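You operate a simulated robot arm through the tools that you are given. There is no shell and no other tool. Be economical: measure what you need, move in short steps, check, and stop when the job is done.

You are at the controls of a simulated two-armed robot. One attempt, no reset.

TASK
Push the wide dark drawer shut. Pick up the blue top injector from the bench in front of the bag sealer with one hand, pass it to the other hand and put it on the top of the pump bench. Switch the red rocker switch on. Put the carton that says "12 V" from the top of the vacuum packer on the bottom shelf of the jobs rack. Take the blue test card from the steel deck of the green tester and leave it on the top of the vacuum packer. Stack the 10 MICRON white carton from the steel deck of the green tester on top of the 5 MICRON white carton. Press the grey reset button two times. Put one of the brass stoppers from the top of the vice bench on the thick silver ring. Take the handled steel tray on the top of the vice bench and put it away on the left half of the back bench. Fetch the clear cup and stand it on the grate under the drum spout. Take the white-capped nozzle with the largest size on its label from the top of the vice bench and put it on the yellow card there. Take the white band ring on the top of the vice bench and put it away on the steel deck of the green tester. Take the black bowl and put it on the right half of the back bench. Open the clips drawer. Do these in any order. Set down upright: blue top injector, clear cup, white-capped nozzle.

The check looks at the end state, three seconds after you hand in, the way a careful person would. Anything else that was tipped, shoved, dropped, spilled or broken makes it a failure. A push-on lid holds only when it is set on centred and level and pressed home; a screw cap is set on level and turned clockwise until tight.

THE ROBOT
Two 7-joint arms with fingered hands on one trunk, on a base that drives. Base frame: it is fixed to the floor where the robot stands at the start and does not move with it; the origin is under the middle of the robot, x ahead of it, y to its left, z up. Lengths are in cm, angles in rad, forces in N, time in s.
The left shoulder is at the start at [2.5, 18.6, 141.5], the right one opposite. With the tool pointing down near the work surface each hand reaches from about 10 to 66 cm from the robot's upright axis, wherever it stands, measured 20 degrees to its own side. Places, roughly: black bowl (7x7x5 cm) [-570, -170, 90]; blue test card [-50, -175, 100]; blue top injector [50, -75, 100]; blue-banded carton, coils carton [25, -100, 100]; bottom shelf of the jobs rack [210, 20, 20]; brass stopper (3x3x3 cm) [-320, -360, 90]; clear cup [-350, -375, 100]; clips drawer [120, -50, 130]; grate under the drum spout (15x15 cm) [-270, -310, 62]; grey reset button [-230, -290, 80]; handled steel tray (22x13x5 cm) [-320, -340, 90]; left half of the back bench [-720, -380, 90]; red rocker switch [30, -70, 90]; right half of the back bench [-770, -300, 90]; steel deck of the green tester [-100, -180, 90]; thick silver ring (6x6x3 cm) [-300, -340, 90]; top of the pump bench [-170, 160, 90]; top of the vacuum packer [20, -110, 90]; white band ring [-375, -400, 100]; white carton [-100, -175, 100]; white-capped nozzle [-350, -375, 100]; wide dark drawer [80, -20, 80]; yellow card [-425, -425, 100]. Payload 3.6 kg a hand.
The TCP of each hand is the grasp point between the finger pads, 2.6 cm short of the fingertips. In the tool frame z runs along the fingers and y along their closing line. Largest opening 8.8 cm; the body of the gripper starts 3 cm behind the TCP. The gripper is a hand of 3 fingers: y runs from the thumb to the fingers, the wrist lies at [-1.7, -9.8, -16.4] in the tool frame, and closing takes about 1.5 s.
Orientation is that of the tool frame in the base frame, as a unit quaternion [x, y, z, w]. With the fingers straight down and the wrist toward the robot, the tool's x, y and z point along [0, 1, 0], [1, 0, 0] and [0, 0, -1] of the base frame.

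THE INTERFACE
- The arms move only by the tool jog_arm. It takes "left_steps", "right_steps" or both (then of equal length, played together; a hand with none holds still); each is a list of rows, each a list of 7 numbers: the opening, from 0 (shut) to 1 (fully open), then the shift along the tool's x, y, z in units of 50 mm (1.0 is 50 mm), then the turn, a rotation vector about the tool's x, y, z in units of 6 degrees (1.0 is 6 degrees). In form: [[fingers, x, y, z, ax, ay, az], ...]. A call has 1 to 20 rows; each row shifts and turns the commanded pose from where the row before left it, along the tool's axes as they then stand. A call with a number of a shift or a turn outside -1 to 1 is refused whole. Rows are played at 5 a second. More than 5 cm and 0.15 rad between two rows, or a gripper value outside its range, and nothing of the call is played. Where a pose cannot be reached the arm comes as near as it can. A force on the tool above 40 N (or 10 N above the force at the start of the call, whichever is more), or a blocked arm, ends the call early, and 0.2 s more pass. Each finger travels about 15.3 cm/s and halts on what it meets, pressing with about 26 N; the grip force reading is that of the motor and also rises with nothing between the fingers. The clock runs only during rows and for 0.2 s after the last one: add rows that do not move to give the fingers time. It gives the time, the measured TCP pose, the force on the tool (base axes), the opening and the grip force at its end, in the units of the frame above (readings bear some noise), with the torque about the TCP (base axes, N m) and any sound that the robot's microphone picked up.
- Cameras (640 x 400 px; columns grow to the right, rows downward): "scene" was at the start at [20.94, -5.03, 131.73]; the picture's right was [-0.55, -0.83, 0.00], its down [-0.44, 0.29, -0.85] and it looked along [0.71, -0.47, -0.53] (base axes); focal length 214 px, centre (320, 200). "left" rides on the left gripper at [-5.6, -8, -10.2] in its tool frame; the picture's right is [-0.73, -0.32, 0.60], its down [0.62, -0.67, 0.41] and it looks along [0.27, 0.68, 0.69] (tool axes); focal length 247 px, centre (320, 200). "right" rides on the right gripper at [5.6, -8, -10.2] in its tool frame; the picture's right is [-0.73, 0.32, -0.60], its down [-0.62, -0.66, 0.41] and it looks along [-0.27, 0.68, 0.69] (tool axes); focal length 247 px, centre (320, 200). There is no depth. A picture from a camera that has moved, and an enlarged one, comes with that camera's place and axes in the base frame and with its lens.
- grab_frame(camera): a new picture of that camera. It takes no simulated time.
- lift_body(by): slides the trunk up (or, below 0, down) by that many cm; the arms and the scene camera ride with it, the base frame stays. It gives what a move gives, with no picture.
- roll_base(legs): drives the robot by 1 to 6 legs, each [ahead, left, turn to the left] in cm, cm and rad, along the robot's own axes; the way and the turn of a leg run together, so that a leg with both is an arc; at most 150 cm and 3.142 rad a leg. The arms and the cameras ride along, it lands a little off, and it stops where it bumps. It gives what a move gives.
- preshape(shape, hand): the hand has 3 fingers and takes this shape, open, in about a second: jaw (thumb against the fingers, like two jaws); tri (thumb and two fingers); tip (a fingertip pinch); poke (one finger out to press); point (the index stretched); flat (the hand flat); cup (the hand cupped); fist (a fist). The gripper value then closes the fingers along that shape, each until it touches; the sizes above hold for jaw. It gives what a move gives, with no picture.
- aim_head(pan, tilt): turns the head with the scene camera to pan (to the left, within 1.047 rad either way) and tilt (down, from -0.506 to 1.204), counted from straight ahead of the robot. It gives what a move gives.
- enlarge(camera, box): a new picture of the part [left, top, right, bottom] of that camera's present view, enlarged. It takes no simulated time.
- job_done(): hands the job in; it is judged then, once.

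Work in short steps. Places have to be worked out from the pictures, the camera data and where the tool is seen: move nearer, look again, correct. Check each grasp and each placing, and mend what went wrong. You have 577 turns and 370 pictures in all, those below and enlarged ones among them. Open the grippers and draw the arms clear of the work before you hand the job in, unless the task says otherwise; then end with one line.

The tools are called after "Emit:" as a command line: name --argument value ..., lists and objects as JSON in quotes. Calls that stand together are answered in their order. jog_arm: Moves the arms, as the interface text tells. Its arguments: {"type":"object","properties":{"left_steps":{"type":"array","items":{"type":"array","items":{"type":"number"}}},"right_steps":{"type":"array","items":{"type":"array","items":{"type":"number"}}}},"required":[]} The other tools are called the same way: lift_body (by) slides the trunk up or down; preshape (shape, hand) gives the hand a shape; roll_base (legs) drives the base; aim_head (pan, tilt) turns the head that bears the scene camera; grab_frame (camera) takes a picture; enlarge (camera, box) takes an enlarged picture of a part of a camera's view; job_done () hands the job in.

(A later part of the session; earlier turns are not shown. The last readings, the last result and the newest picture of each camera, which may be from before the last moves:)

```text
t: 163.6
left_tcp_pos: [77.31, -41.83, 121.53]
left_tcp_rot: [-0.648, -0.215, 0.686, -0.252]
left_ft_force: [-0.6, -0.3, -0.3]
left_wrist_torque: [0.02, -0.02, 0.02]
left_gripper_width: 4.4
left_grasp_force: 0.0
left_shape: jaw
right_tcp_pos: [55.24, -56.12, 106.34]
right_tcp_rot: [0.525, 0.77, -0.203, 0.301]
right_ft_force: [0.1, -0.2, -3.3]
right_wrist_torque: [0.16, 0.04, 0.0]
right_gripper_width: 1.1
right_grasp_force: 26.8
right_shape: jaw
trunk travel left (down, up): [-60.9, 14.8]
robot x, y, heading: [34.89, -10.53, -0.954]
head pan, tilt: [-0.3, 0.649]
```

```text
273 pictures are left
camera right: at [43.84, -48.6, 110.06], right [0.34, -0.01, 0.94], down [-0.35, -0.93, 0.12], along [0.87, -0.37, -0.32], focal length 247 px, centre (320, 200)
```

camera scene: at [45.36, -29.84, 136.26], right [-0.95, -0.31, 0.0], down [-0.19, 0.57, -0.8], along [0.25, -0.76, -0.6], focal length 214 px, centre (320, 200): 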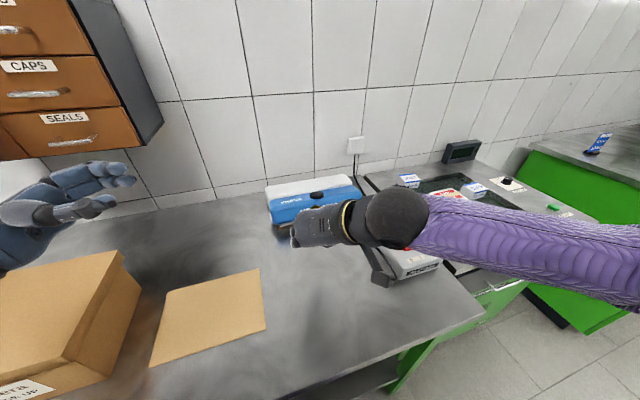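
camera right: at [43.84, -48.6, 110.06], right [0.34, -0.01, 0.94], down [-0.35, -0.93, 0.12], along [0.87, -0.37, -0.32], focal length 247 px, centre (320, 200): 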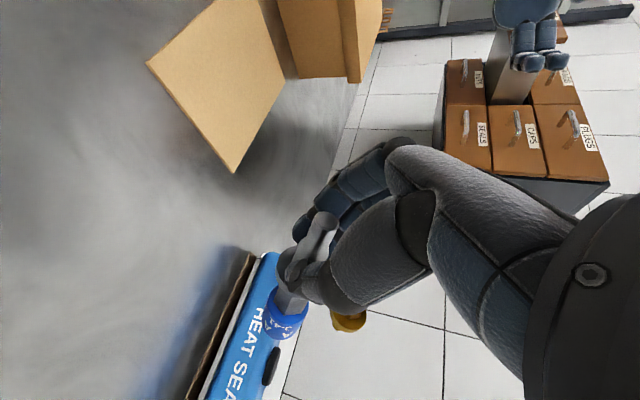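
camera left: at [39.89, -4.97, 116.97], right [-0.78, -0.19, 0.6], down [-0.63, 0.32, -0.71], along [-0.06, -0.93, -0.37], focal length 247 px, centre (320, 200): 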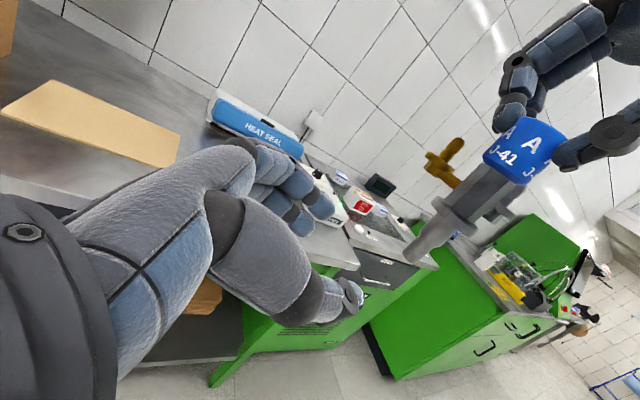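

It is held. I back away and rotate the right hand to bring the injector upright.

Emit:
roll_base --legs '[[-38, 0, 0]]'

Emit:
jog_arm --right_steps '[[0, 0, 0, 0, 0, -1, 0], [0, 0, 0, 0, 0, -1, 0], [0, 0, 0, 0, 0, -1, 0], [0, 0, 0, 0, 0, -1, 0], [0, 0, 0, 0, 0, -1, 0], [0, 0, 0, 0, 0, -1, 0], [0, 0, 0, 0, 0, -1, 0], [0, 0, 0, 0, 0, -1, 0]]'

Emit:
aim_head --pan -0.1 --tilt 0.6

Emit:
grab_frame --camera "scene"

```text
t: 166.0
left_tcp_pos: [55.36, -10.66, 121.54]
left_tcp_rot: [-0.649, -0.216, 0.685, -0.251]
left_ft_force: [-0.5, 0.2, -0.3]
left_wrist_torque: [0.01, -0.04, 0.01]
left_gripper_width: 4.4
left_grasp_force: 0.0
left_shape: jaw
right_tcp_pos: [33.49, -24.99, 106.4]
right_tcp_rot: [0.524, 0.77, -0.203, 0.301]
right_ft_force: [-1.2, 0.3, -3.5]
right_wrist_torque: [0.13, 0.04, -0.02]
right_gripper_width: 1.11
right_grasp_force: 25.9
right_shape: jaw
trunk travel left (down, up): [-60.9, 14.8]
robot x, y, heading: [12.72, 20.58, -0.952]
head pan, tilt: [-0.3, 0.649]
```

```text
t: 167.8
left_tcp_pos: [55.31, -10.73, 121.46]
left_tcp_rot: [-0.648, -0.216, 0.685, -0.252]
left_ft_force: [-0.1, -0.2, 0.6]
left_wrist_torque: [0.02, 0.0, -0.01]
left_gripper_width: 4.4
left_grasp_force: 0.0
left_shape: jaw
right_tcp_pos: [31.65, -25.65, 105.22]
right_tcp_rot: [0.379, 0.59, -0.414, 0.581]
right_ft_force: [0.0, 0.1, -2.5]
right_wrist_torque: [0.12, 0.03, -0.03]
right_gripper_width: 1.14
right_grasp_force: 25.9
right_shape: jaw
trunk travel left (down, up): [-60.9, 14.8]
robot x, y, heading: [12.78, 20.3, -0.956]
head pan, tilt: [-0.3, 0.649]
```

```text
t: 168.6
left_tcp_pos: [55.45, -10.66, 121.55]
left_tcp_rot: [-0.649, -0.215, 0.685, -0.251]
left_ft_force: [0.7, 1.2, 0.5]
left_wrist_torque: [0.02, -0.01, -0.01]
left_gripper_width: 4.38
left_grasp_force: 0.0
left_shape: jaw
right_tcp_pos: [31.83, -25.78, 105.53]
right_tcp_rot: [0.38, 0.589, -0.414, 0.582]
right_ft_force: [0.3, -0.4, -3.4]
right_wrist_torque: [0.14, 0.07, 0.01]
right_gripper_width: 1.13
right_grasp_force: 25.8
right_shape: jaw
trunk travel left (down, up): [-60.9, 14.8]
robot x, y, heading: [12.88, 20.45, -0.96]
head pan, tilt: [-0.099, 0.6]
```

```text
272 pictures are left
camera scene: at [25.02, 1.84, 136.69], right [-0.87, -0.49, 0.0], down [-0.28, 0.49, -0.82], along [0.41, -0.72, -0.57], focal length 214 px, centre (320, 200)
```

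scene: 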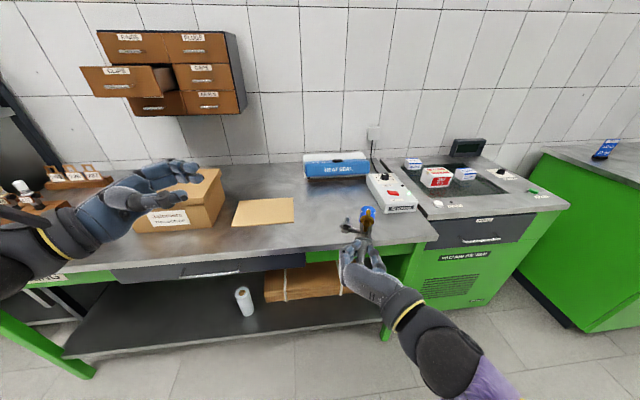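

Emit:
enlarge --camera "scene" --box '[310, 185, 430, 305]'

Emit:
grab_frame --camera "left"

```text
3.33 times, centred on (370, 245) of scene
camera zoom: at [25.02, 1.84, 136.69], right [-0.87, -0.49, 0.0], down [-0.28, 0.49, -0.82], along [0.41, -0.72, -0.57], focal length 715 px, centre (153, 50)
```

zoom: 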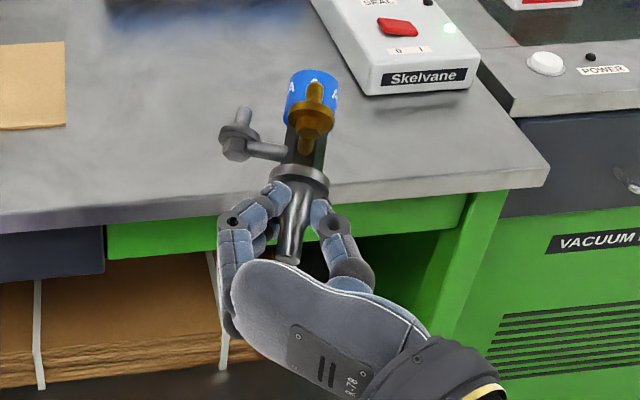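

```text
270 pictures are left
camera left: at [58.56, 2.3, 126.18], right [-0.64, -0.07, 0.76], down [-0.76, 0.22, -0.62], along [-0.12, -0.97, -0.2], focal length 247 px, centre (320, 200)
```

left: 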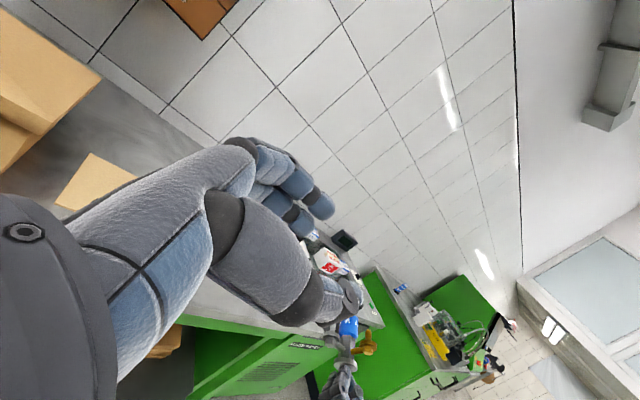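

The injector drooped forward in the right grip: the cap points ahead. The left hand can take the cap from above with a sideways closing line, and it will then hang upright. I check with the right camera.

Emit:
grab_frame --camera "right"

```text
269 pictures are left
camera right: at [20.42, -19.36, 100.0], right [0.1, 0.7, 0.71], down [-0.44, -0.61, 0.66], along [0.89, -0.38, 0.25], focal length 247 px, centre (320, 200)
```

right: 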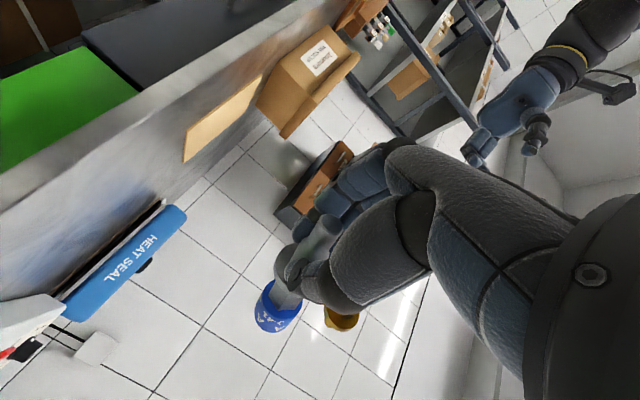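

Cap centre ≈ [33.9, -34.6, 108.5], axis pitched ~22° up, yellow arm pointing up behind it. I turn the left hand to fingers-down with its closing line sideways to the injector.

Emit:
jog_arm --left_steps '[[0.5, 0, 0, 0, 0.8, 0.8, 0.8], [0.5, 0, 0, 0, 0.8, 0.8, 0.8], [0.5, 0, 0, 0, 0.8, 0.8, 0.8], [0.5, 0, 0, 0, 0.8, 0.8, 0.8], [0.5, 0, 0, 0, 0.8, 0.8, 0.8], [0.5, 0, 0, 0, 0.8, 0.8, 0.8], [0.5, 0, 0, 0, 0.8, 0.8, 0.8], [0.5, 0, 0, 0, 0.8, 0.8, 0.8], [0.5, 0, 0, 0, 0.8, 0.8, 0.8], [0.5, 0, 0, 0, 0.8, 0.8, 0.8], [0.5, 0, 0, 0, 0.8, 0.8, 0.8], [0.5, 0, 0, 0, 0.8, 0.8, 0.8], [0.5, 0, 0, 0, 0.8, 0.8, 0.8], [0.5, 0, 0, 0, 0.8, 0.8, 0.8]]'

Emit:
grab_frame --camera "scene"

```text
t: 171.6
left_tcp_pos: [55.35, -10.75, 121.5]
left_tcp_rot: [0.907, -0.418, -0.024, 0.045]
left_ft_force: [0.1, 0.4, 0.0]
left_wrist_torque: [-0.01, 0.02, 0.01]
left_gripper_width: 4.4
left_grasp_force: 0.1
left_shape: jaw
right_tcp_pos: [31.8, -25.98, 105.77]
right_tcp_rot: [0.379, 0.586, -0.415, 0.584]
right_ft_force: [-0.9, -0.3, -3.0]
right_wrist_torque: [0.14, 0.05, 0.01]
right_gripper_width: 1.14
right_grasp_force: 26.0
right_shape: jaw
trunk travel left (down, up): [-60.9, 14.8]
robot x, y, heading: [13.13, 20.21, -0.955]
head pan, tilt: [-0.099, 0.6]
```

```text
268 pictures are left
camera scene: at [25.0, 1.83, 136.69], right [-0.87, -0.49, 0.0], down [-0.28, 0.49, -0.82], along [0.41, -0.72, -0.57], focal length 214 px, centre (320, 200)
```

scene: 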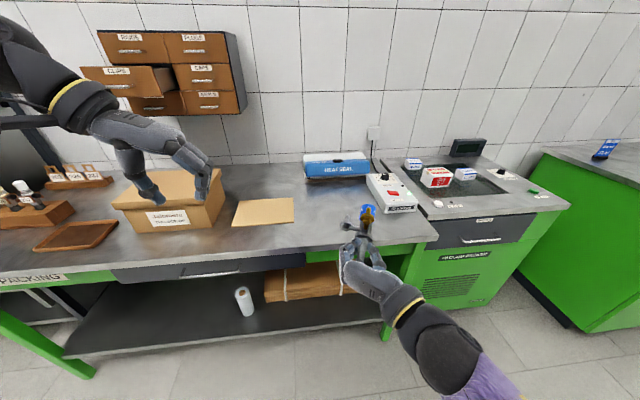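

The left hand turned freely. I finish the yaw and lean its palm forward, then move above the cap.

Emit:
jog_arm --left_steps '[[0.5, 0, 0, 0, 0, 0, 1], [0.5, 0, 0, 0, 0, 0, 1], [0.5, 0, 0, 0, 0, 0, 1], [0.5, 0, 0, 0, 0, 0, 1], [0.5, 0, 0, 0, 0, 0, 0.8], [0.5, 0, 0, 0, 0.7, -1, 0], [0.5, 0, 0, 0, 0, -1, 0], [0.5, 0, 0, 0, 0, -1, 0], [0.5, 0, 0, 0, 0, -1, 0], [0.5, 0.58, 0.645, -0.157, 0, 0, 0], [0.5, 0.58, 0.645, -0.157, 0, 0, 0], [0.5, 0.58, 0.645, -0.157, 0, 0, 0], [0.5, 0.58, 0.645, -0.157, 0, 0, 0], [0.5, 0.58, 0.645, -0.157, 0, 0, 0], [0.5, 0.58, 0.645, -0.157, 0, 0, 0]]'

Emit:
grab_frame --camera "scene"

Emit:
grab_frame --camera "left"

```text
t: 174.8
left_tcp_pos: [38.98, -18.67, 121.41]
left_tcp_rot: [0.76, -0.622, -0.151, -0.11]
left_ft_force: [0.5, -0.2, -0.1]
left_wrist_torque: [-0.02, -0.02, -0.01]
left_gripper_width: 4.38
left_grasp_force: 0.1
left_shape: jaw
left hand out of reach, approached as far as the arm can: row 10, 11, 12, 13, 14, 15
right_tcp_pos: [31.91, -25.9, 105.7]
right_tcp_rot: [0.38, 0.587, -0.413, 0.583]
right_ft_force: [0.2, 0.3, -2.7]
right_wrist_torque: [0.17, 0.01, -0.01]
right_gripper_width: 1.13
right_grasp_force: 25.8
right_shape: jaw
trunk travel left (down, up): [-60.9, 14.8]
robot x, y, heading: [12.94, 19.96, -0.954]
head pan, tilt: [-0.099, 0.6]
```

```text
267 pictures are left
camera scene: at [24.99, 1.81, 136.69], right [-0.87, -0.49, 0.0], down [-0.28, 0.49, -0.82], along [0.41, -0.72, -0.57], focal length 214 px, centre (320, 200)
```

scene: 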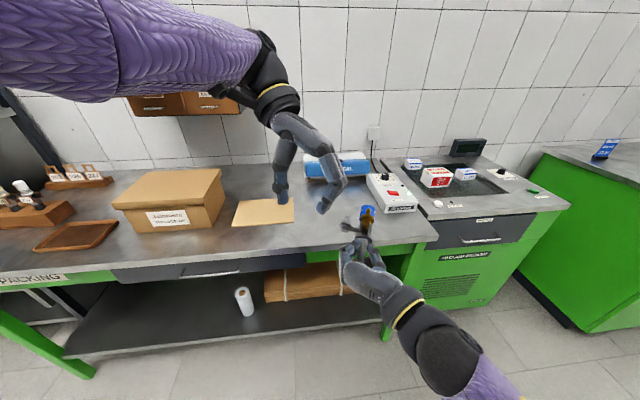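

```text
266 pictures are left
camera left: at [46.74, -15.48, 132.82], right [0.12, 0.95, -0.29], down [0.73, -0.29, -0.62], along [-0.68, -0.14, -0.72], focal length 247 px, centre (320, 200)
```

left: 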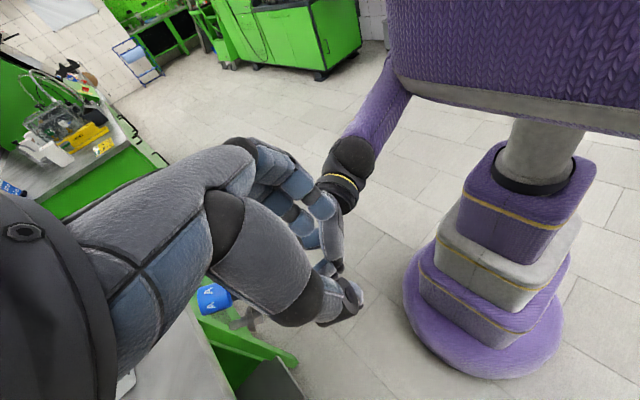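

The left arm can't reach further that way, so I bring the right hand with the injector back and left toward it.

Emit:
jog_arm --right_steps '[[0, -0.18, 0.45, -0.69, 0, 0, 0], [0, -0.18, 0.45, -0.69, 0, 0, 0], [0, -0.18, 0.45, -0.69, 0, 0, 0], [0, -0.18, 0.45, -0.69, 0, 0, 0]]'

Emit:
grab_frame --camera "left"

Emit:
grab_frame --camera "scene"

```text
t: 175.4
left_tcp_pos: [38.99, -18.56, 121.45]
left_tcp_rot: [0.76, -0.622, -0.151, -0.11]
left_ft_force: [-0.1, 0.3, 0.0]
left_wrist_torque: [0.0, 0.01, 0.04]
left_gripper_width: 4.39
left_grasp_force: 0.0
left_shape: jaw
right_tcp_pos: [30.39, -20.23, 105.48]
right_tcp_rot: [0.328, 0.6, -0.447, 0.576]
right_ft_force: [-0.4, 0.1, -2.2]
right_wrist_torque: [0.1, 0.06, 0.0]
right_gripper_width: 1.15
right_grasp_force: 25.9
right_shape: jaw
trunk travel left (down, up): [-60.9, 14.8]
robot x, y, heading: [12.83, 20.38, -0.956]
head pan, tilt: [-0.099, 0.6]
stopped in row 3 (right hand): the arm was blocked; the commanded pose is now the measured one
```

```text
265 pictures are left
camera left: at [46.8, -15.4, 132.83], right [0.12, 0.95, -0.29], down [0.73, -0.29, -0.62], along [-0.68, -0.14, -0.72], focal length 247 px, centre (320, 200)
```

left: 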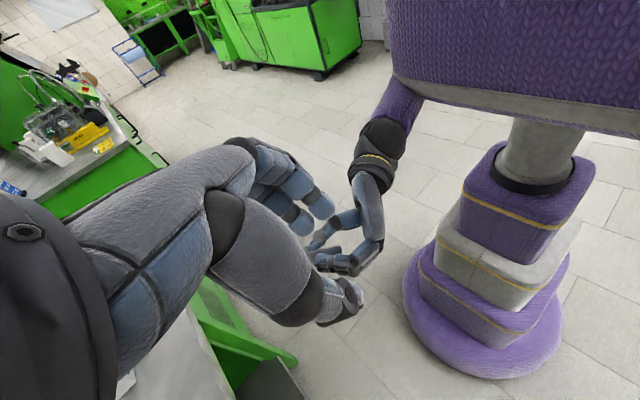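

```text
264 pictures are left
camera scene: at [25.0, 1.88, 136.7], right [-0.87, -0.49, 0.0], down [-0.28, 0.49, -0.83], along [0.41, -0.72, -0.56], focal length 214 px, centre (320, 200)
```

scene: 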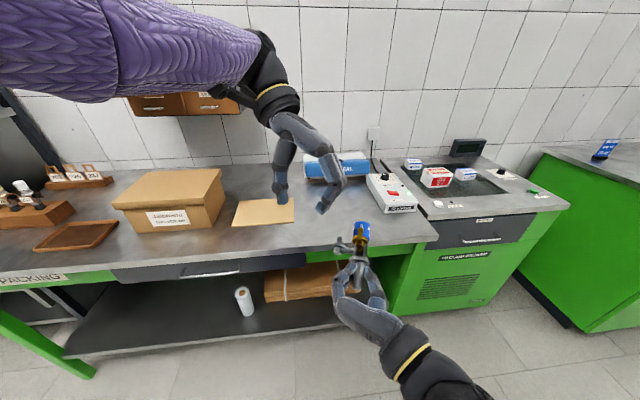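

I tilt the right hand upward about 40° so that the drooped injector becomes nearly upright under the left hand.

Emit:
jog_arm --right_steps '[[0, 0, 0, 0.4, 0, -1, 0], [0, 0, 0, 0.4, 0, -1, 0], [0, 0, 0, 0.2, 0, -1, 0], [0, 0, 0, 0, 0, -1, 0], [0, 0, 0, 0, 0, -1, 0], [0, 0, 0, 0, 0, -1, 0], [0, 0, 0, 0, 0, -1, 0]]'

Emit:
grab_frame --camera "scene"

Emit:
grab_frame --camera "left"

```text
t: 177.0
left_tcp_pos: [39.05, -18.65, 121.39]
left_tcp_rot: [0.76, -0.622, -0.151, -0.111]
left_ft_force: [-1.1, 0.5, -0.4]
left_wrist_torque: [-0.01, 0.02, 0.0]
left_gripper_width: 4.41
left_grasp_force: 0.1
left_shape: jaw
right_tcp_pos: [32.65, -24.85, 106.36]
right_tcp_rot: [0.146, 0.351, -0.536, 0.754]
right_ft_force: [0.0, -0.1, -3.4]
right_wrist_torque: [0.05, 0.07, -0.03]
right_gripper_width: 1.1
right_grasp_force: 25.9
right_shape: jaw
trunk travel left (down, up): [-60.9, 14.8]
robot x, y, heading: [12.83, 20.45, -0.956]
head pan, tilt: [-0.099, 0.6]
```

```text
263 pictures are left
camera scene: at [25.13, 1.78, 136.67], right [-0.87, -0.49, 0.0], down [-0.28, 0.49, -0.82], along [0.41, -0.72, -0.57], focal length 214 px, centre (320, 200)
```

scene: 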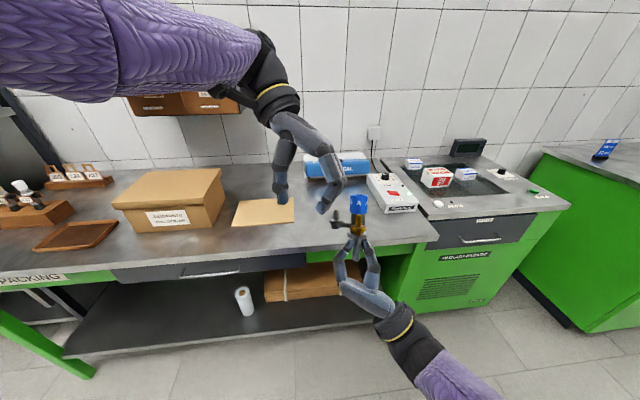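

```text
262 pictures are left
camera left: at [46.93, -15.5, 132.77], right [0.12, 0.95, -0.29], down [0.72, -0.29, -0.63], along [-0.68, -0.14, -0.72], focal length 247 px, centre (320, 200)
```

left: 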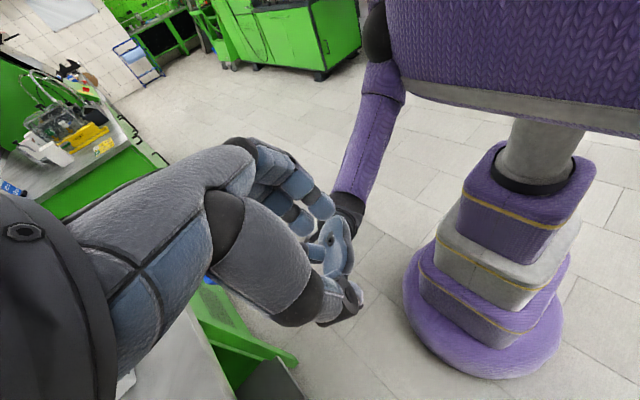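

The injector is now close to upright. I bring the right hand back-left under the left hand.

Emit:
jog_arm --right_steps '[[0, -0.3, 0.46, -0.4, 0, 0, 0], [0, -0.3, 0.46, -0.4, 0, 0, 0], [0, -0.3, 0.46, -0.4, 0, 0, 0], [0, -0.3, 0.46, -0.4, 0, 0, 0]]'

Emit:
grab_frame --camera "scene"

Emit:
grab_frame --camera "left"

```text
t: 178.1
left_tcp_pos: [38.98, -18.63, 121.49]
left_tcp_rot: [0.76, -0.621, -0.153, -0.112]
left_ft_force: [0.5, 0.1, 0.1]
left_wrist_torque: [0.01, 0.0, 0.0]
left_gripper_width: 4.38
left_grasp_force: 0.0
left_shape: jaw
right_tcp_pos: [30.85, -17.72, 100.26]
right_tcp_rot: [0.087, 0.37, -0.57, 0.729]
right_ft_force: [-0.5, 0.0, -2.7]
right_wrist_torque: [0.08, 0.06, 0.01]
right_gripper_width: 1.15
right_grasp_force: 25.9
right_shape: jaw
trunk travel left (down, up): [-60.9, 14.8]
robot x, y, heading: [13.44, 20.47, -0.954]
head pan, tilt: [-0.099, 0.6]
stopped in row 4 (right hand): the arm was blocked; the commanded pose is now the measured one
```

```text
261 pictures are left
camera scene: at [24.97, 1.8, 136.69], right [-0.87, -0.49, 0.0], down [-0.28, 0.49, -0.82], along [0.41, -0.72, -0.57], focal length 214 px, centre (320, 200)
```

scene: 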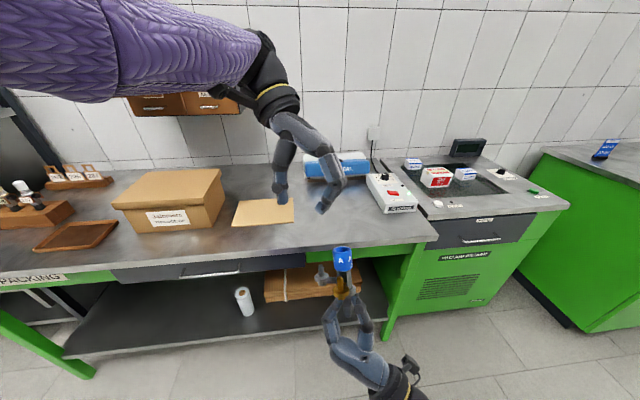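

```text
260 pictures are left
camera left: at [46.78, -15.48, 132.81], right [0.12, 0.95, -0.29], down [0.73, -0.29, -0.62], along [-0.68, -0.14, -0.72], focal length 247 px, centre (320, 200)
```

left: 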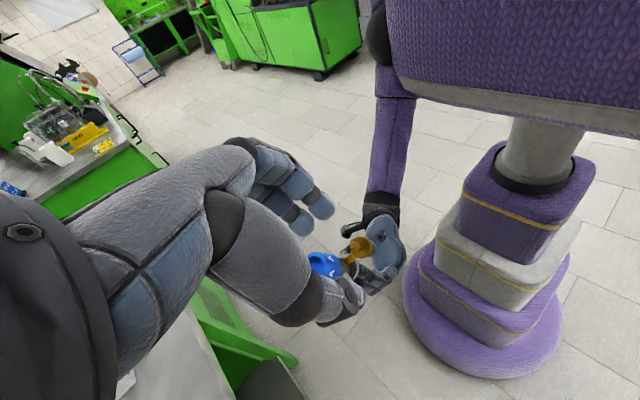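

Both cameras put the cap at about [33.4, -21, 109]. I align the left hand above it and approach halfway.

Emit:
jog_arm --left_steps '[[0.55, 0.39, 0.38, 0, 0, 0, 0], [0.55, 0.39, 0.38, 0, 0, 0, 0], [0.55, 0.38, 0.38, 0, 0, 0, 0], [0.55, 0, 0, 0.5, 0, 0, 0], [0.55, 0, 0, 0.5, 0, 0, 0]]'

Emit:
grab_frame --camera "left"

Emit:
enlarge --camera "scene" --box '[250, 180, 430, 330]'

```text
t: 179.3
left_tcp_pos: [34.46, -17.82, 115.4]
left_tcp_rot: [0.76, -0.622, -0.152, -0.111]
left_ft_force: [-0.1, 0.8, -0.9]
left_wrist_torque: [0.0, 0.01, 0.04]
left_gripper_width: 4.81
left_grasp_force: 0.2
left_shape: jaw
left hand out of reach, approached as far as the arm can: row 1, 2, 3, 5
right_tcp_pos: [30.86, -17.55, 100.18]
right_tcp_rot: [0.087, 0.371, -0.569, 0.729]
right_ft_force: [-0.9, 0.0, -3.4]
right_wrist_torque: [0.11, 0.05, -0.01]
right_gripper_width: 1.14
right_grasp_force: 26.0
right_shape: jaw
trunk travel left (down, up): [-60.9, 14.8]
robot x, y, heading: [12.88, 20.33, -0.958]
head pan, tilt: [-0.099, 0.6]
```

```text
259 pictures are left
camera left: at [42.41, -14.78, 126.71], right [0.12, 0.95, -0.29], down [0.72, -0.29, -0.63], along [-0.68, -0.13, -0.72], focal length 247 px, centre (320, 200)
```

left: 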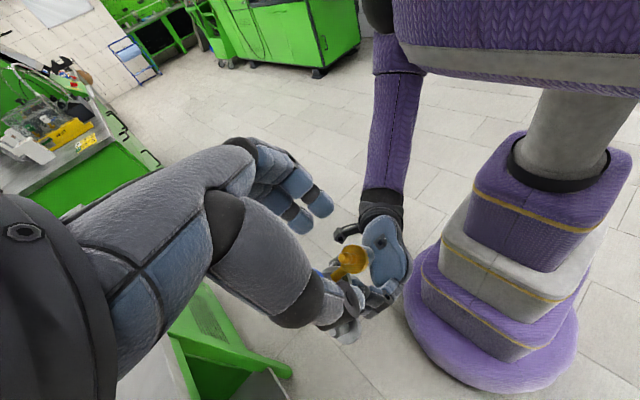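

```text
2.67 times, centred on (340, 255) of scene
camera zoom: at [25.07, 1.84, 136.68], right [-0.87, -0.49, 0.0], down [-0.28, 0.49, -0.82], along [0.41, -0.72, -0.57], focal length 572 px, centre (267, 53)
```

zoom: 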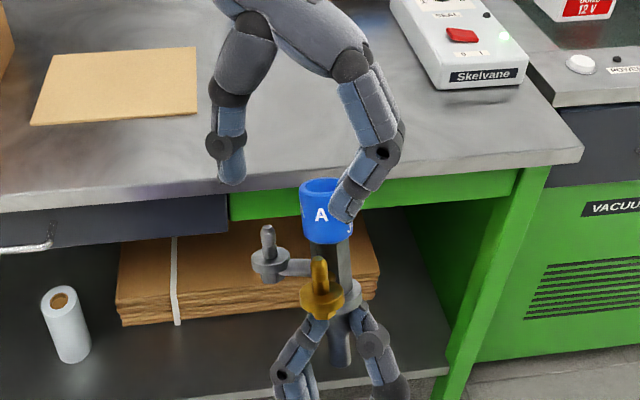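

The left arm lacks 5 cm forward; un-leaning the palm gives reach. I rotate it back to straight down while advancing.

Emit:
jog_arm --left_steps '[[0.6, 0, 0.1, -0.2, 0, 1, 0], [0.6, 0, 0.1, 0, 0, 1, 0], [0.6, 0, 0.1, 0, 0, 1, 0], [0.6, 0.4, 0, 0, 0, 0, 0], [0.6, 0.3, 0, 0, 0, 0, 0]]'

Emit:
grab_frame --camera "left"

Emit:
enlarge --camera "scene" --box '[250, 180, 430, 330]'

```text
t: 180.5
left_tcp_pos: [34.41, -23.61, 115.19]
left_tcp_rot: [0.775, -0.631, -0.029, -0.012]
left_ft_force: [0.7, 0.3, -0.4]
left_wrist_torque: [0.02, 0.01, -0.01]
left_gripper_width: 5.28
left_grasp_force: 0.1
left_shape: jaw
left hand out of reach, approached as far as the arm can: row 1, 2, 3, 4, 5
right_tcp_pos: [30.72, -17.58, 100.2]
right_tcp_rot: [0.088, 0.371, -0.569, 0.728]
right_ft_force: [-0.3, 0.1, -3.8]
right_wrist_torque: [0.06, 0.04, 0.0]
right_gripper_width: 1.12
right_grasp_force: 26.0
right_shape: jaw
trunk travel left (down, up): [-60.9, 14.8]
robot x, y, heading: [12.98, 20.41, -0.954]
head pan, tilt: [-0.099, 0.6]
```

```text
257 pictures are left
camera left: at [41.38, -17.02, 125.55], right [0.15, 0.82, -0.56], down [0.76, -0.45, -0.46], along [-0.63, -0.36, -0.69], focal length 247 px, centre (320, 200)
```

left: 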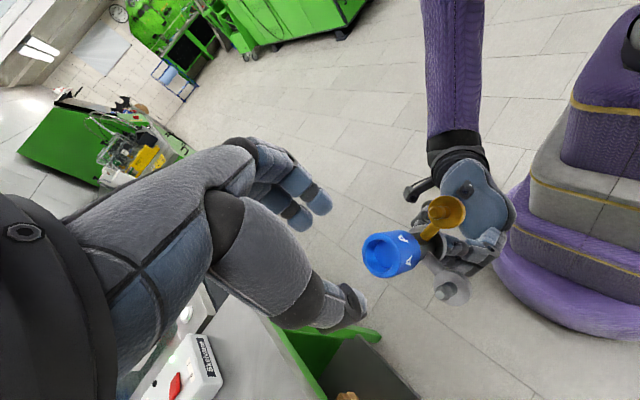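

```text
2.67 times, centred on (340, 255) of scene
camera zoom: at [24.92, 1.81, 136.7], right [-0.87, -0.49, 0.0], down [-0.28, 0.49, -0.83], along [0.41, -0.72, -0.56], focal length 572 px, centre (267, 53)
```

zoom: 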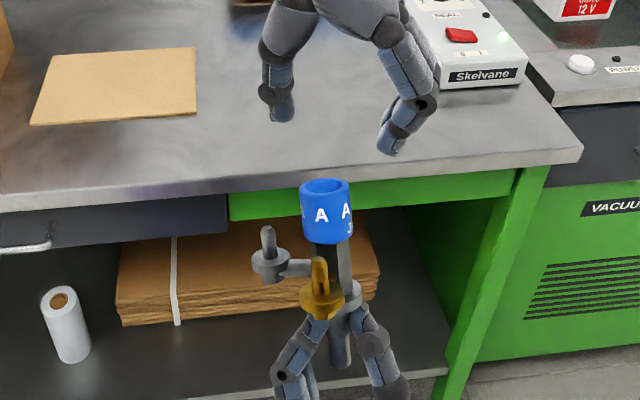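

The left hand is now straight above and 2 cm ahead of the cap. I shift back 2.2 cm, narrow the opening, lower 6.8 cm and close on the cap.

Emit:
jog_arm --left_steps '[[0.45, -0.44, 0.01, 0, 0, 0, 0], [0.45, 0, 0, 0.5, 0, 0, 0], [0.45, 0, 0, 0.45, 0, 0, 0]]'

Emit:
grab_frame --camera "left"

Emit:
enlarge --camera "scene" --box '[280, 200, 400, 320]'

```text
t: 181.3
left_tcp_pos: [33.93, -21.22, 110.41]
left_tcp_rot: [0.775, -0.631, -0.031, -0.011]
left_ft_force: [0.0, 0.7, -0.7]
left_wrist_torque: [-0.01, 0.03, -0.02]
left_gripper_width: 3.98
left_grasp_force: 0.0
left_shape: jaw
right_tcp_pos: [31.02, -17.7, 100.16]
right_tcp_rot: [0.087, 0.371, -0.57, 0.728]
right_ft_force: [0.3, 0.6, -3.3]
right_wrist_torque: [0.05, 0.05, 0.03]
right_gripper_width: 1.13
right_grasp_force: 26.1
right_shape: jaw
trunk travel left (down, up): [-60.9, 14.8]
robot x, y, heading: [13.26, 20.55, -0.953]
head pan, tilt: [-0.099, 0.6]
```

```text
255 pictures are left
camera left: at [40.98, -14.58, 120.8], right [0.14, 0.82, -0.56], down [0.76, -0.45, -0.46], along [-0.63, -0.36, -0.69], focal length 247 px, centre (320, 200)
```

left: 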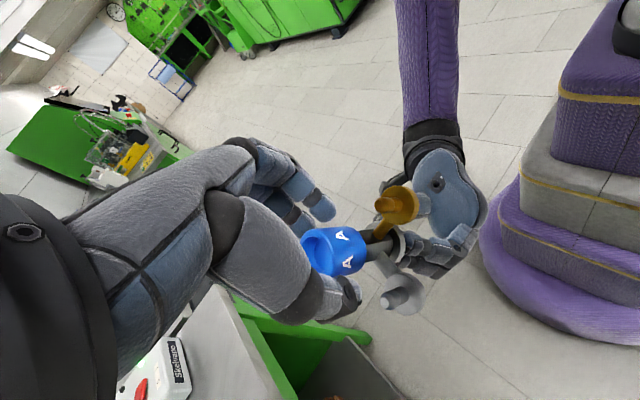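

```text
3.33 times, centred on (340, 260) of scene
camera zoom: at [25.15, 1.85, 136.68], right [-0.87, -0.49, 0.0], down [-0.28, 0.49, -0.82], along [0.41, -0.72, -0.57], focal length 715 px, centre (253, 0)
```

zoom: 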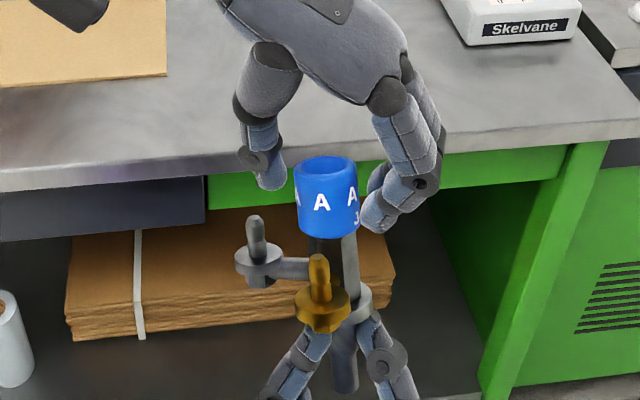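

The cap sits between left thumb and fingers. I lower 0.5 cm more and close the left hand.

Emit:
jog_arm --left_steps '[[0.4, 0, 0, 0.1, 0, 0, 0], [0, 0, 0, 0, 0, 0, 0], [0, 0, 0, 0, 0, 0, 0], [0, 0, 0, 0, 0, 0, 0], [0, 0, 0, 0, 0, 0, 0], [0, 0, 0, 0, 0, 0, 0], [0, 0, 0, 0, 0, 0, 0]]'

Emit:
enlarge --camera "scene" --box '[280, 200, 400, 320]'

```text
t: 182.9
left_tcp_pos: [33.73, -21.21, 110.08]
left_tcp_rot: [0.774, -0.632, -0.03, -0.011]
left_ft_force: [-1.5, -0.4, 1.6]
left_wrist_torque: [-0.02, 0.16, 0.07]
left_gripper_width: 2.38
left_grasp_force: 26.0
left_shape: jaw
right_tcp_pos: [30.8, -17.48, 100.11]
right_tcp_rot: [0.087, 0.37, -0.57, 0.729]
right_ft_force: [2.1, 1.1, -5.0]
right_wrist_torque: [0.08, 0.1, 0.03]
right_gripper_width: 1.14
right_grasp_force: 25.9
right_shape: jaw
trunk travel left (down, up): [-60.9, 14.8]
robot x, y, heading: [12.76, 20.13, -0.955]
head pan, tilt: [-0.099, 0.6]
```

```text
3.33 times, centred on (340, 260) of scene
camera zoom: at [25.01, 1.83, 136.69], right [-0.87, -0.49, 0.0], down [-0.28, 0.49, -0.82], along [0.41, -0.72, -0.57], focal length 715 px, centre (253, 0)
```

zoom: 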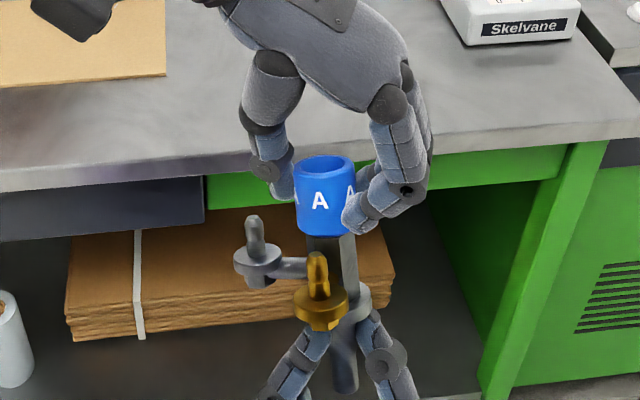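

The left hand has the cap. I open the right hand and withdraw it back and down.

Emit:
jog_arm --right_steps '[[0.35, 0, 0, 0, 0, 0, 0], [0.35, 0, 0, 0, 0, 0, 0], [0.35, 0, 0, 0, 0, 0, 0], [0.35, 0, 0, -0.4, 0, 0, 0], [0.35, 0, 0, -0.6, 0, 0, 0], [0.35, 0, -0.3, -0.6, 0, 0, 0]]'

Emit:
enlarge --camera "scene" --box '[260, 190, 420, 350]'

```text
t: 184.3
left_tcp_pos: [33.72, -21.15, 109.91]
left_tcp_rot: [0.775, -0.631, -0.029, -0.012]
left_ft_force: [-0.2, 0.3, 0.2]
left_wrist_torque: [0.01, 0.02, -0.01]
left_gripper_width: 2.38
left_grasp_force: 26.1
left_shape: jaw
right_tcp_pos: [25.26, -13.31, 97.39]
right_tcp_rot: [0.089, 0.369, -0.568, 0.73]
right_ft_force: [-0.3, 0.1, 0.5]
right_wrist_torque: [0.0, -0.04, -0.03]
right_gripper_width: 3.06
right_grasp_force: 0.0
right_shape: jaw
right hand out of reach, approached as far as the arm can: row 4, 5, 6
trunk travel left (down, up): [-60.9, 14.8]
robot x, y, heading: [12.96, 20.4, -0.954]
head pan, tilt: [-0.099, 0.6]
```

```text
2.50 times, centred on (340, 270) of scene
camera zoom: at [24.93, 1.87, 136.7], right [-0.87, -0.49, 0.0], down [-0.28, 0.49, -0.83], along [0.41, -0.72, -0.56], focal length 536 px, centre (270, 25)
```

zoom: 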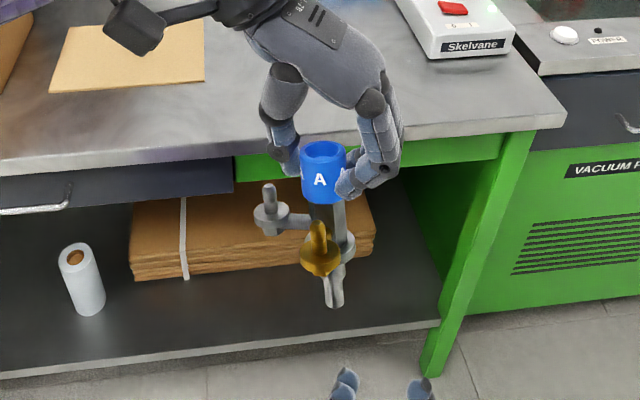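

The handover worked: the injector hangs in the left hand. I raise the trunk a little and turn toward the pump bench to look.

Emit:
lift_body --by 8

Emit:
roll_base --legs '[[-15, 0, 0], [0, 0, -2.6]]'

Emit:
aim_head --pan -0.1 --tilt 0.35

Emit:
grab_frame --camera "scene"

```text
t: 185.5
left_tcp_pos: [33.82, -21.22, 118.03]
left_tcp_rot: [0.774, -0.632, -0.031, -0.012]
left_ft_force: [-0.5, -0.9, -3.5]
left_wrist_torque: [-0.04, -0.06, 0.01]
left_gripper_width: 2.35
left_grasp_force: 26.3
left_shape: jaw
right_tcp_pos: [25.23, -13.36, 105.54]
right_tcp_rot: [0.09, 0.371, -0.569, 0.729]
right_ft_force: [0.2, -0.7, -0.1]
right_wrist_torque: [0.01, 0.01, -0.05]
right_gripper_width: 3.08
right_grasp_force: 0.1
right_shape: jaw
trunk travel left (down, up): [-68.9, 6.8]
robot x, y, heading: [12.73, 20.22, -0.956]
head pan, tilt: [-0.099, 0.6]
```

```text
t: 193.0
left_tcp_pos: [-35.42, 56.96, 118.0]
left_tcp_rot: [0.395, 0.918, -0.002, 0.033]
left_ft_force: [0.1, 0.9, -3.3]
left_wrist_torque: [0.01, 0.04, 0.0]
left_gripper_width: 2.34
left_grasp_force: 26.1
left_shape: jaw
right_tcp_pos: [-24.09, 54.83, 105.59]
right_tcp_rot: [-0.381, -0.016, 0.857, 0.346]
right_ft_force: [0.0, 0.6, 0.4]
right_wrist_torque: [0.01, 0.01, 0.02]
right_gripper_width: 3.07
right_grasp_force: 0.0
right_shape: jaw
trunk travel left (down, up): [-68.9, 6.8]
robot x, y, heading: [3.89, 32.69, 2.74]
head pan, tilt: [-0.099, 0.6]
```

```text
t: 193.8
left_tcp_pos: [-35.42, 56.97, 118.13]
left_tcp_rot: [0.395, 0.918, -0.003, 0.033]
left_ft_force: [-0.7, -0.2, -2.8]
left_wrist_torque: [0.03, 0.05, -0.01]
left_gripper_width: 2.34
left_grasp_force: 26.0
left_shape: jaw
right_tcp_pos: [-24.13, 54.81, 105.52]
right_tcp_rot: [-0.381, -0.016, 0.857, 0.346]
right_ft_force: [-0.3, -0.2, -0.7]
right_wrist_torque: [-0.02, 0.01, 0.01]
right_gripper_width: 3.09
right_grasp_force: 0.0
right_shape: jaw
trunk travel left (down, up): [-68.9, 6.8]
robot x, y, heading: [3.6, 32.76, 2.743]
head pan, tilt: [-0.099, 0.351]
```

```text
251 pictures are left
camera scene: at [-15.97, 42.17, 147.0], right [0.48, 0.88, 0.0], down [0.3, -0.16, -0.94], along [-0.82, 0.45, -0.34], focal length 214 px, centre (320, 200)
```

scene: 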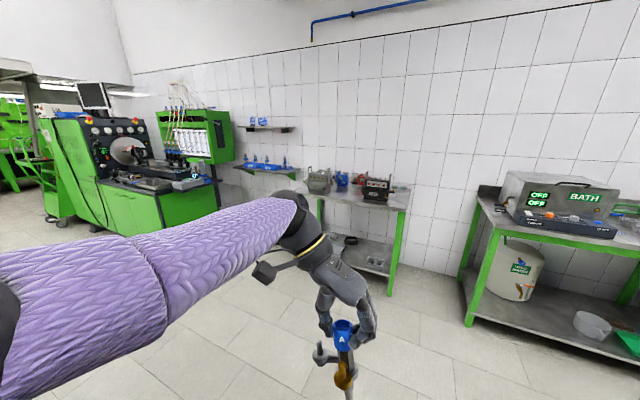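

The small bench with the pumps ahead is the pump bench; its front edge runs about from [-165,122] to [-110,163]. I drive to about 60 cm in front and square up.

Emit:
roll_base --legs '[[110, -13, 0], [0, 0, -0.546]]'

Emit:
aim_head --pan 0 --tilt 0.55

Emit:
grab_frame --camera "scene"

Emit:
grab_frame --camera "left"

```text
t: 200.9
left_tcp_pos: [-112.62, 128.73, 118.06]
left_tcp_rot: [0.628, 0.777, -0.011, 0.03]
left_ft_force: [-0.3, 0.3, -3.5]
left_wrist_torque: [0.06, 0.01, 0.0]
left_gripper_width: 2.34
left_grasp_force: 25.7
left_shape: jaw
right_tcp_pos: [-104.01, 120.88, 105.35]
right_tcp_rot: [-0.371, 0.089, 0.731, 0.566]
right_ft_force: [0.0, 0.8, 0.0]
right_wrist_torque: [0.0, -0.01, 0.0]
right_gripper_width: 3.04
right_grasp_force: 0.0
right_shape: jaw
trunk travel left (down, up): [-68.9, 6.8]
robot x, y, heading: [-91.03, 87.34, 2.191]
head pan, tilt: [-0.099, 0.351]
```

```text
t: 201.7
left_tcp_pos: [-112.68, 128.69, 118.01]
left_tcp_rot: [0.629, 0.776, -0.012, 0.031]
left_ft_force: [0.0, 0.1, -2.9]
left_wrist_torque: [0.04, 0.02, 0.02]
left_gripper_width: 2.36
left_grasp_force: 26.0
left_shape: jaw
right_tcp_pos: [-104.06, 120.86, 105.43]
right_tcp_rot: [-0.371, 0.088, 0.731, 0.566]
right_ft_force: [0.1, -0.1, -0.1]
right_wrist_torque: [-0.02, -0.02, -0.01]
right_gripper_width: 3.06
right_grasp_force: 0.0
right_shape: jaw
trunk travel left (down, up): [-68.9, 6.8]
robot x, y, heading: [-91.63, 87.28, 2.191]
head pan, tilt: [0.0, 0.55]
```

```text
250 pictures are left
camera scene: at [-104.24, 105.17, 145.19], right [0.81, 0.58, 0.0], down [0.3, -0.42, -0.85], along [-0.5, 0.69, -0.52], focal length 214 px, centre (320, 200)
```

scene: 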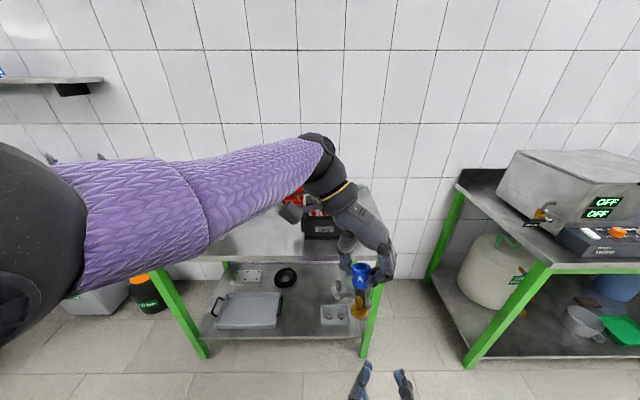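

```text
249 pictures are left
camera left: at [-119.67, 122.09, 128.39], right [-0.14, -0.82, -0.56], down [-0.77, 0.45, -0.46], along [0.63, 0.36, -0.69], focal length 247 px, centre (320, 200)
```

left: 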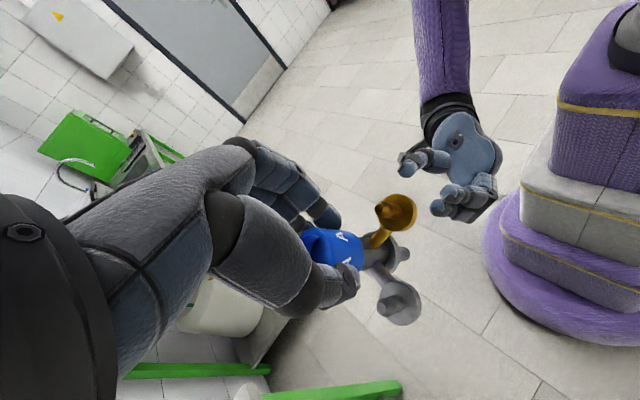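

The left arm hides the bench top. I slide left 30 cm and look to the right past the arm.

Emit:
roll_base --legs '[[0, 34, 0]]'

Emit:
aim_head --pan -0.35 --tilt 0.55

Emit:
grab_frame --camera "scene"

```text
t: 203.9
left_tcp_pos: [-140.37, 108.64, 118.0]
left_tcp_rot: [0.629, 0.777, -0.011, 0.03]
left_ft_force: [-0.8, -0.6, -2.5]
left_wrist_torque: [0.07, 0.02, 0.02]
left_gripper_width: 2.36
left_grasp_force: 25.7
left_shape: jaw
right_tcp_pos: [-131.74, 100.97, 105.49]
right_tcp_rot: [-0.37, 0.088, 0.732, 0.565]
right_ft_force: [-0.3, 0.3, -1.0]
right_wrist_torque: [0.0, 0.03, 0.04]
right_gripper_width: 3.07
right_grasp_force: 0.1
right_shape: jaw
trunk travel left (down, up): [-68.9, 6.8]
robot x, y, heading: [-119.22, 67.25, 2.193]
head pan, tilt: [0.0, 0.55]
```

```text
t: 204.7
left_tcp_pos: [-140.39, 108.66, 118.11]
left_tcp_rot: [0.628, 0.778, -0.011, 0.031]
left_ft_force: [0.6, -0.6, -2.2]
left_wrist_torque: [0.03, 0.03, 0.0]
left_gripper_width: 2.36
left_grasp_force: 26.0
left_shape: jaw
right_tcp_pos: [-131.81, 101.0, 105.51]
right_tcp_rot: [-0.371, 0.088, 0.732, 0.564]
right_ft_force: [-0.5, 0.1, -0.5]
right_wrist_torque: [0.01, 0.0, -0.01]
right_gripper_width: 3.08
right_grasp_force: 0.1
right_shape: jaw
trunk travel left (down, up): [-68.9, 6.8]
robot x, y, heading: [-119.36, 67.23, 2.198]
head pan, tilt: [-0.351, 0.55]
```

```text
248 pictures are left
camera scene: at [-129.12, 86.6, 145.18], right [0.96, 0.27, 0.0], down [0.14, -0.5, -0.85], along [-0.23, 0.82, -0.52], focal length 214 px, centre (320, 200)
```

scene: 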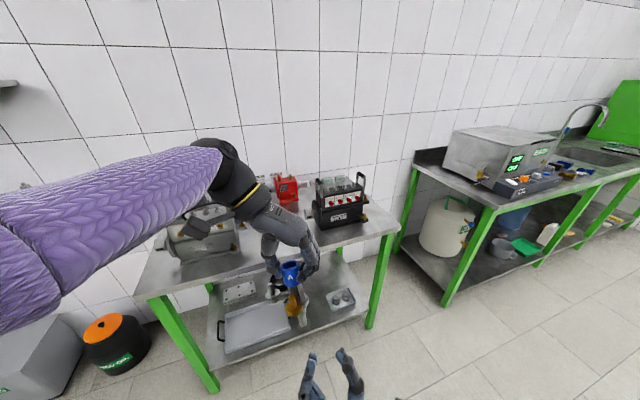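

The bench top (z≈93) is free in front between the grey box and the black pump; I choose the spot near [-155, 137]. I pull the right hand back a bit and drive in.

Emit:
jog_arm --right_steps '[[0.35, -0.8, 0, 0, 0, 0, 0], [0.35, -0.8, 0, 0, 0, 0, 0]]'

Emit:
roll_base --legs '[[31, -4.7, 0]]'

Emit:
aim_head --pan -0.1 --tilt 0.75

Emit:
grab_frame --camera "scene"

Emit:
grab_frame --camera "left"

```text
t: 205.3
left_tcp_pos: [-140.36, 108.7, 117.99]
left_tcp_rot: [0.628, 0.777, -0.012, 0.031]
left_ft_force: [-0.1, -0.6, -2.6]
left_wrist_torque: [0.01, -0.02, 0.02]
left_gripper_width: 2.33
left_grasp_force: 25.9
left_shape: jaw
right_tcp_pos: [-130.69, 95.37, 110.47]
right_tcp_rot: [-0.369, 0.078, 0.732, 0.567]
right_ft_force: [-0.6, 0.2, 0.0]
right_wrist_torque: [0.03, 0.0, 0.04]
right_gripper_width: 3.07
right_grasp_force: 0.1
right_shape: jaw
trunk travel left (down, up): [-68.9, 6.8]
robot x, y, heading: [-119.23, 67.62, 2.196]
head pan, tilt: [-0.351, 0.55]
```

```text
t: 207.4
left_tcp_pos: [-154.82, 136.54, 118.03]
left_tcp_rot: [0.628, 0.778, -0.011, 0.03]
left_ft_force: [-0.9, -0.7, -2.9]
left_wrist_torque: [0.01, 0.0, 0.01]
left_gripper_width: 2.32
left_grasp_force: 25.6
left_shape: jaw
right_tcp_pos: [-145.1, 122.82, 110.28]
right_tcp_rot: [-0.374, 0.079, 0.731, 0.565]
right_ft_force: [0.3, 0.5, -0.1]
right_wrist_torque: [0.01, -0.02, -0.03]
right_gripper_width: 3.08
right_grasp_force: 0.2
right_shape: jaw
trunk travel left (down, up): [-68.9, 6.8]
robot x, y, heading: [-133.22, 95.41, 2.196]
head pan, tilt: [-0.351, 0.55]
```

```text
t: 208.2
left_tcp_pos: [-154.83, 136.47, 118.09]
left_tcp_rot: [0.629, 0.777, -0.011, 0.031]
left_ft_force: [0.4, 0.2, -2.5]
left_wrist_torque: [0.03, -0.02, -0.03]
left_gripper_width: 2.34
left_grasp_force: 26.2
left_shape: jaw
right_tcp_pos: [-144.85, 122.91, 110.15]
right_tcp_rot: [-0.374, 0.078, 0.731, 0.565]
right_ft_force: [0.1, 0.0, -0.3]
right_wrist_torque: [-0.01, 0.02, 0.01]
right_gripper_width: 3.05
right_grasp_force: 0.0
right_shape: jaw
trunk travel left (down, up): [-68.9, 6.8]
robot x, y, heading: [-133.72, 94.98, 2.195]
head pan, tilt: [-0.099, 0.75]
```

```text
247 pictures are left
camera scene: at [-145.21, 112.93, 143.45], right [0.87, 0.5, 0.0], down [0.34, -0.59, -0.73], along [-0.37, 0.63, -0.68], focal length 214 px, centre (320, 200)
```

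scene: 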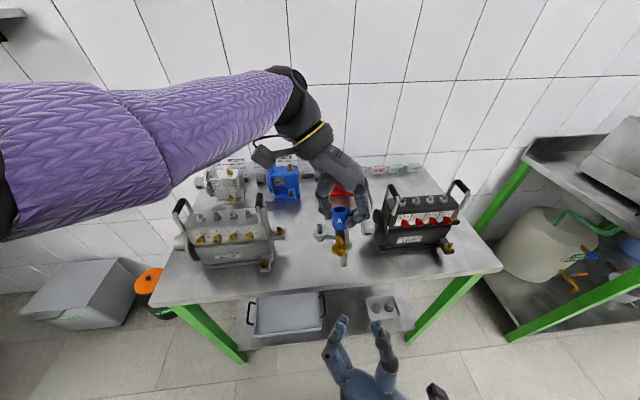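

```text
246 pictures are left
camera left: at [-161.73, 129.94, 128.39], right [-0.14, -0.82, -0.56], down [-0.77, 0.45, -0.46], along [0.63, 0.36, -0.69], focal length 247 px, centre (320, 200)
```

left: 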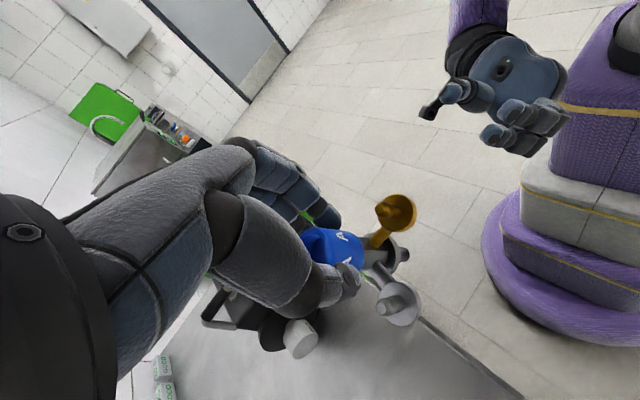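

I zoom on the hanging injector to judge its lean before setting it down.

Emit:
enlarge --camera "scene" --box '[280, 170, 400, 290]'

Emit:
enlarge --camera "left" --box '[240, 160, 480, 360]'

```text
3.33 times, centred on (340, 230) of scene
camera zoom: at [-145.21, 112.93, 143.45], right [0.87, 0.5, 0.0], down [0.34, -0.59, -0.73], along [-0.37, 0.63, -0.68], focal length 715 px, centre (253, 100)
```

zoom: 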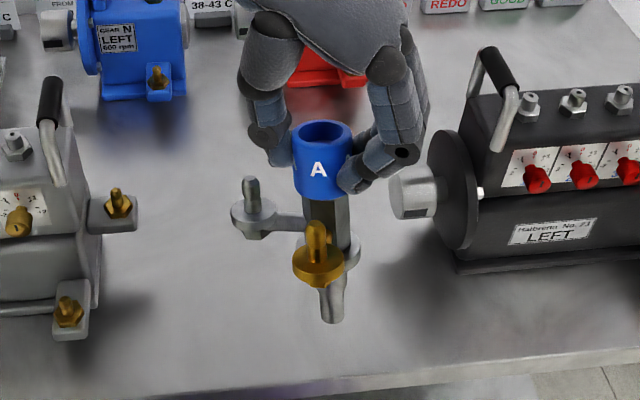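

```text
2.00 times, centred on (360, 260) of left
camera zoom: at [-161.73, 129.94, 128.39], right [-0.14, -0.82, -0.56], down [-0.77, 0.45, -0.46], along [0.63, 0.36, -0.69], focal length 494 px, centre (240, 80)
```

zoom: 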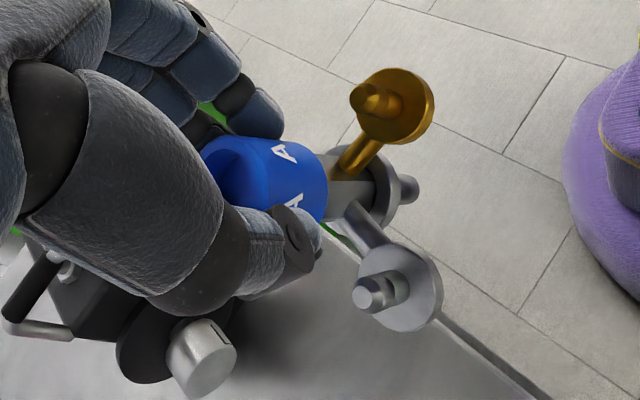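

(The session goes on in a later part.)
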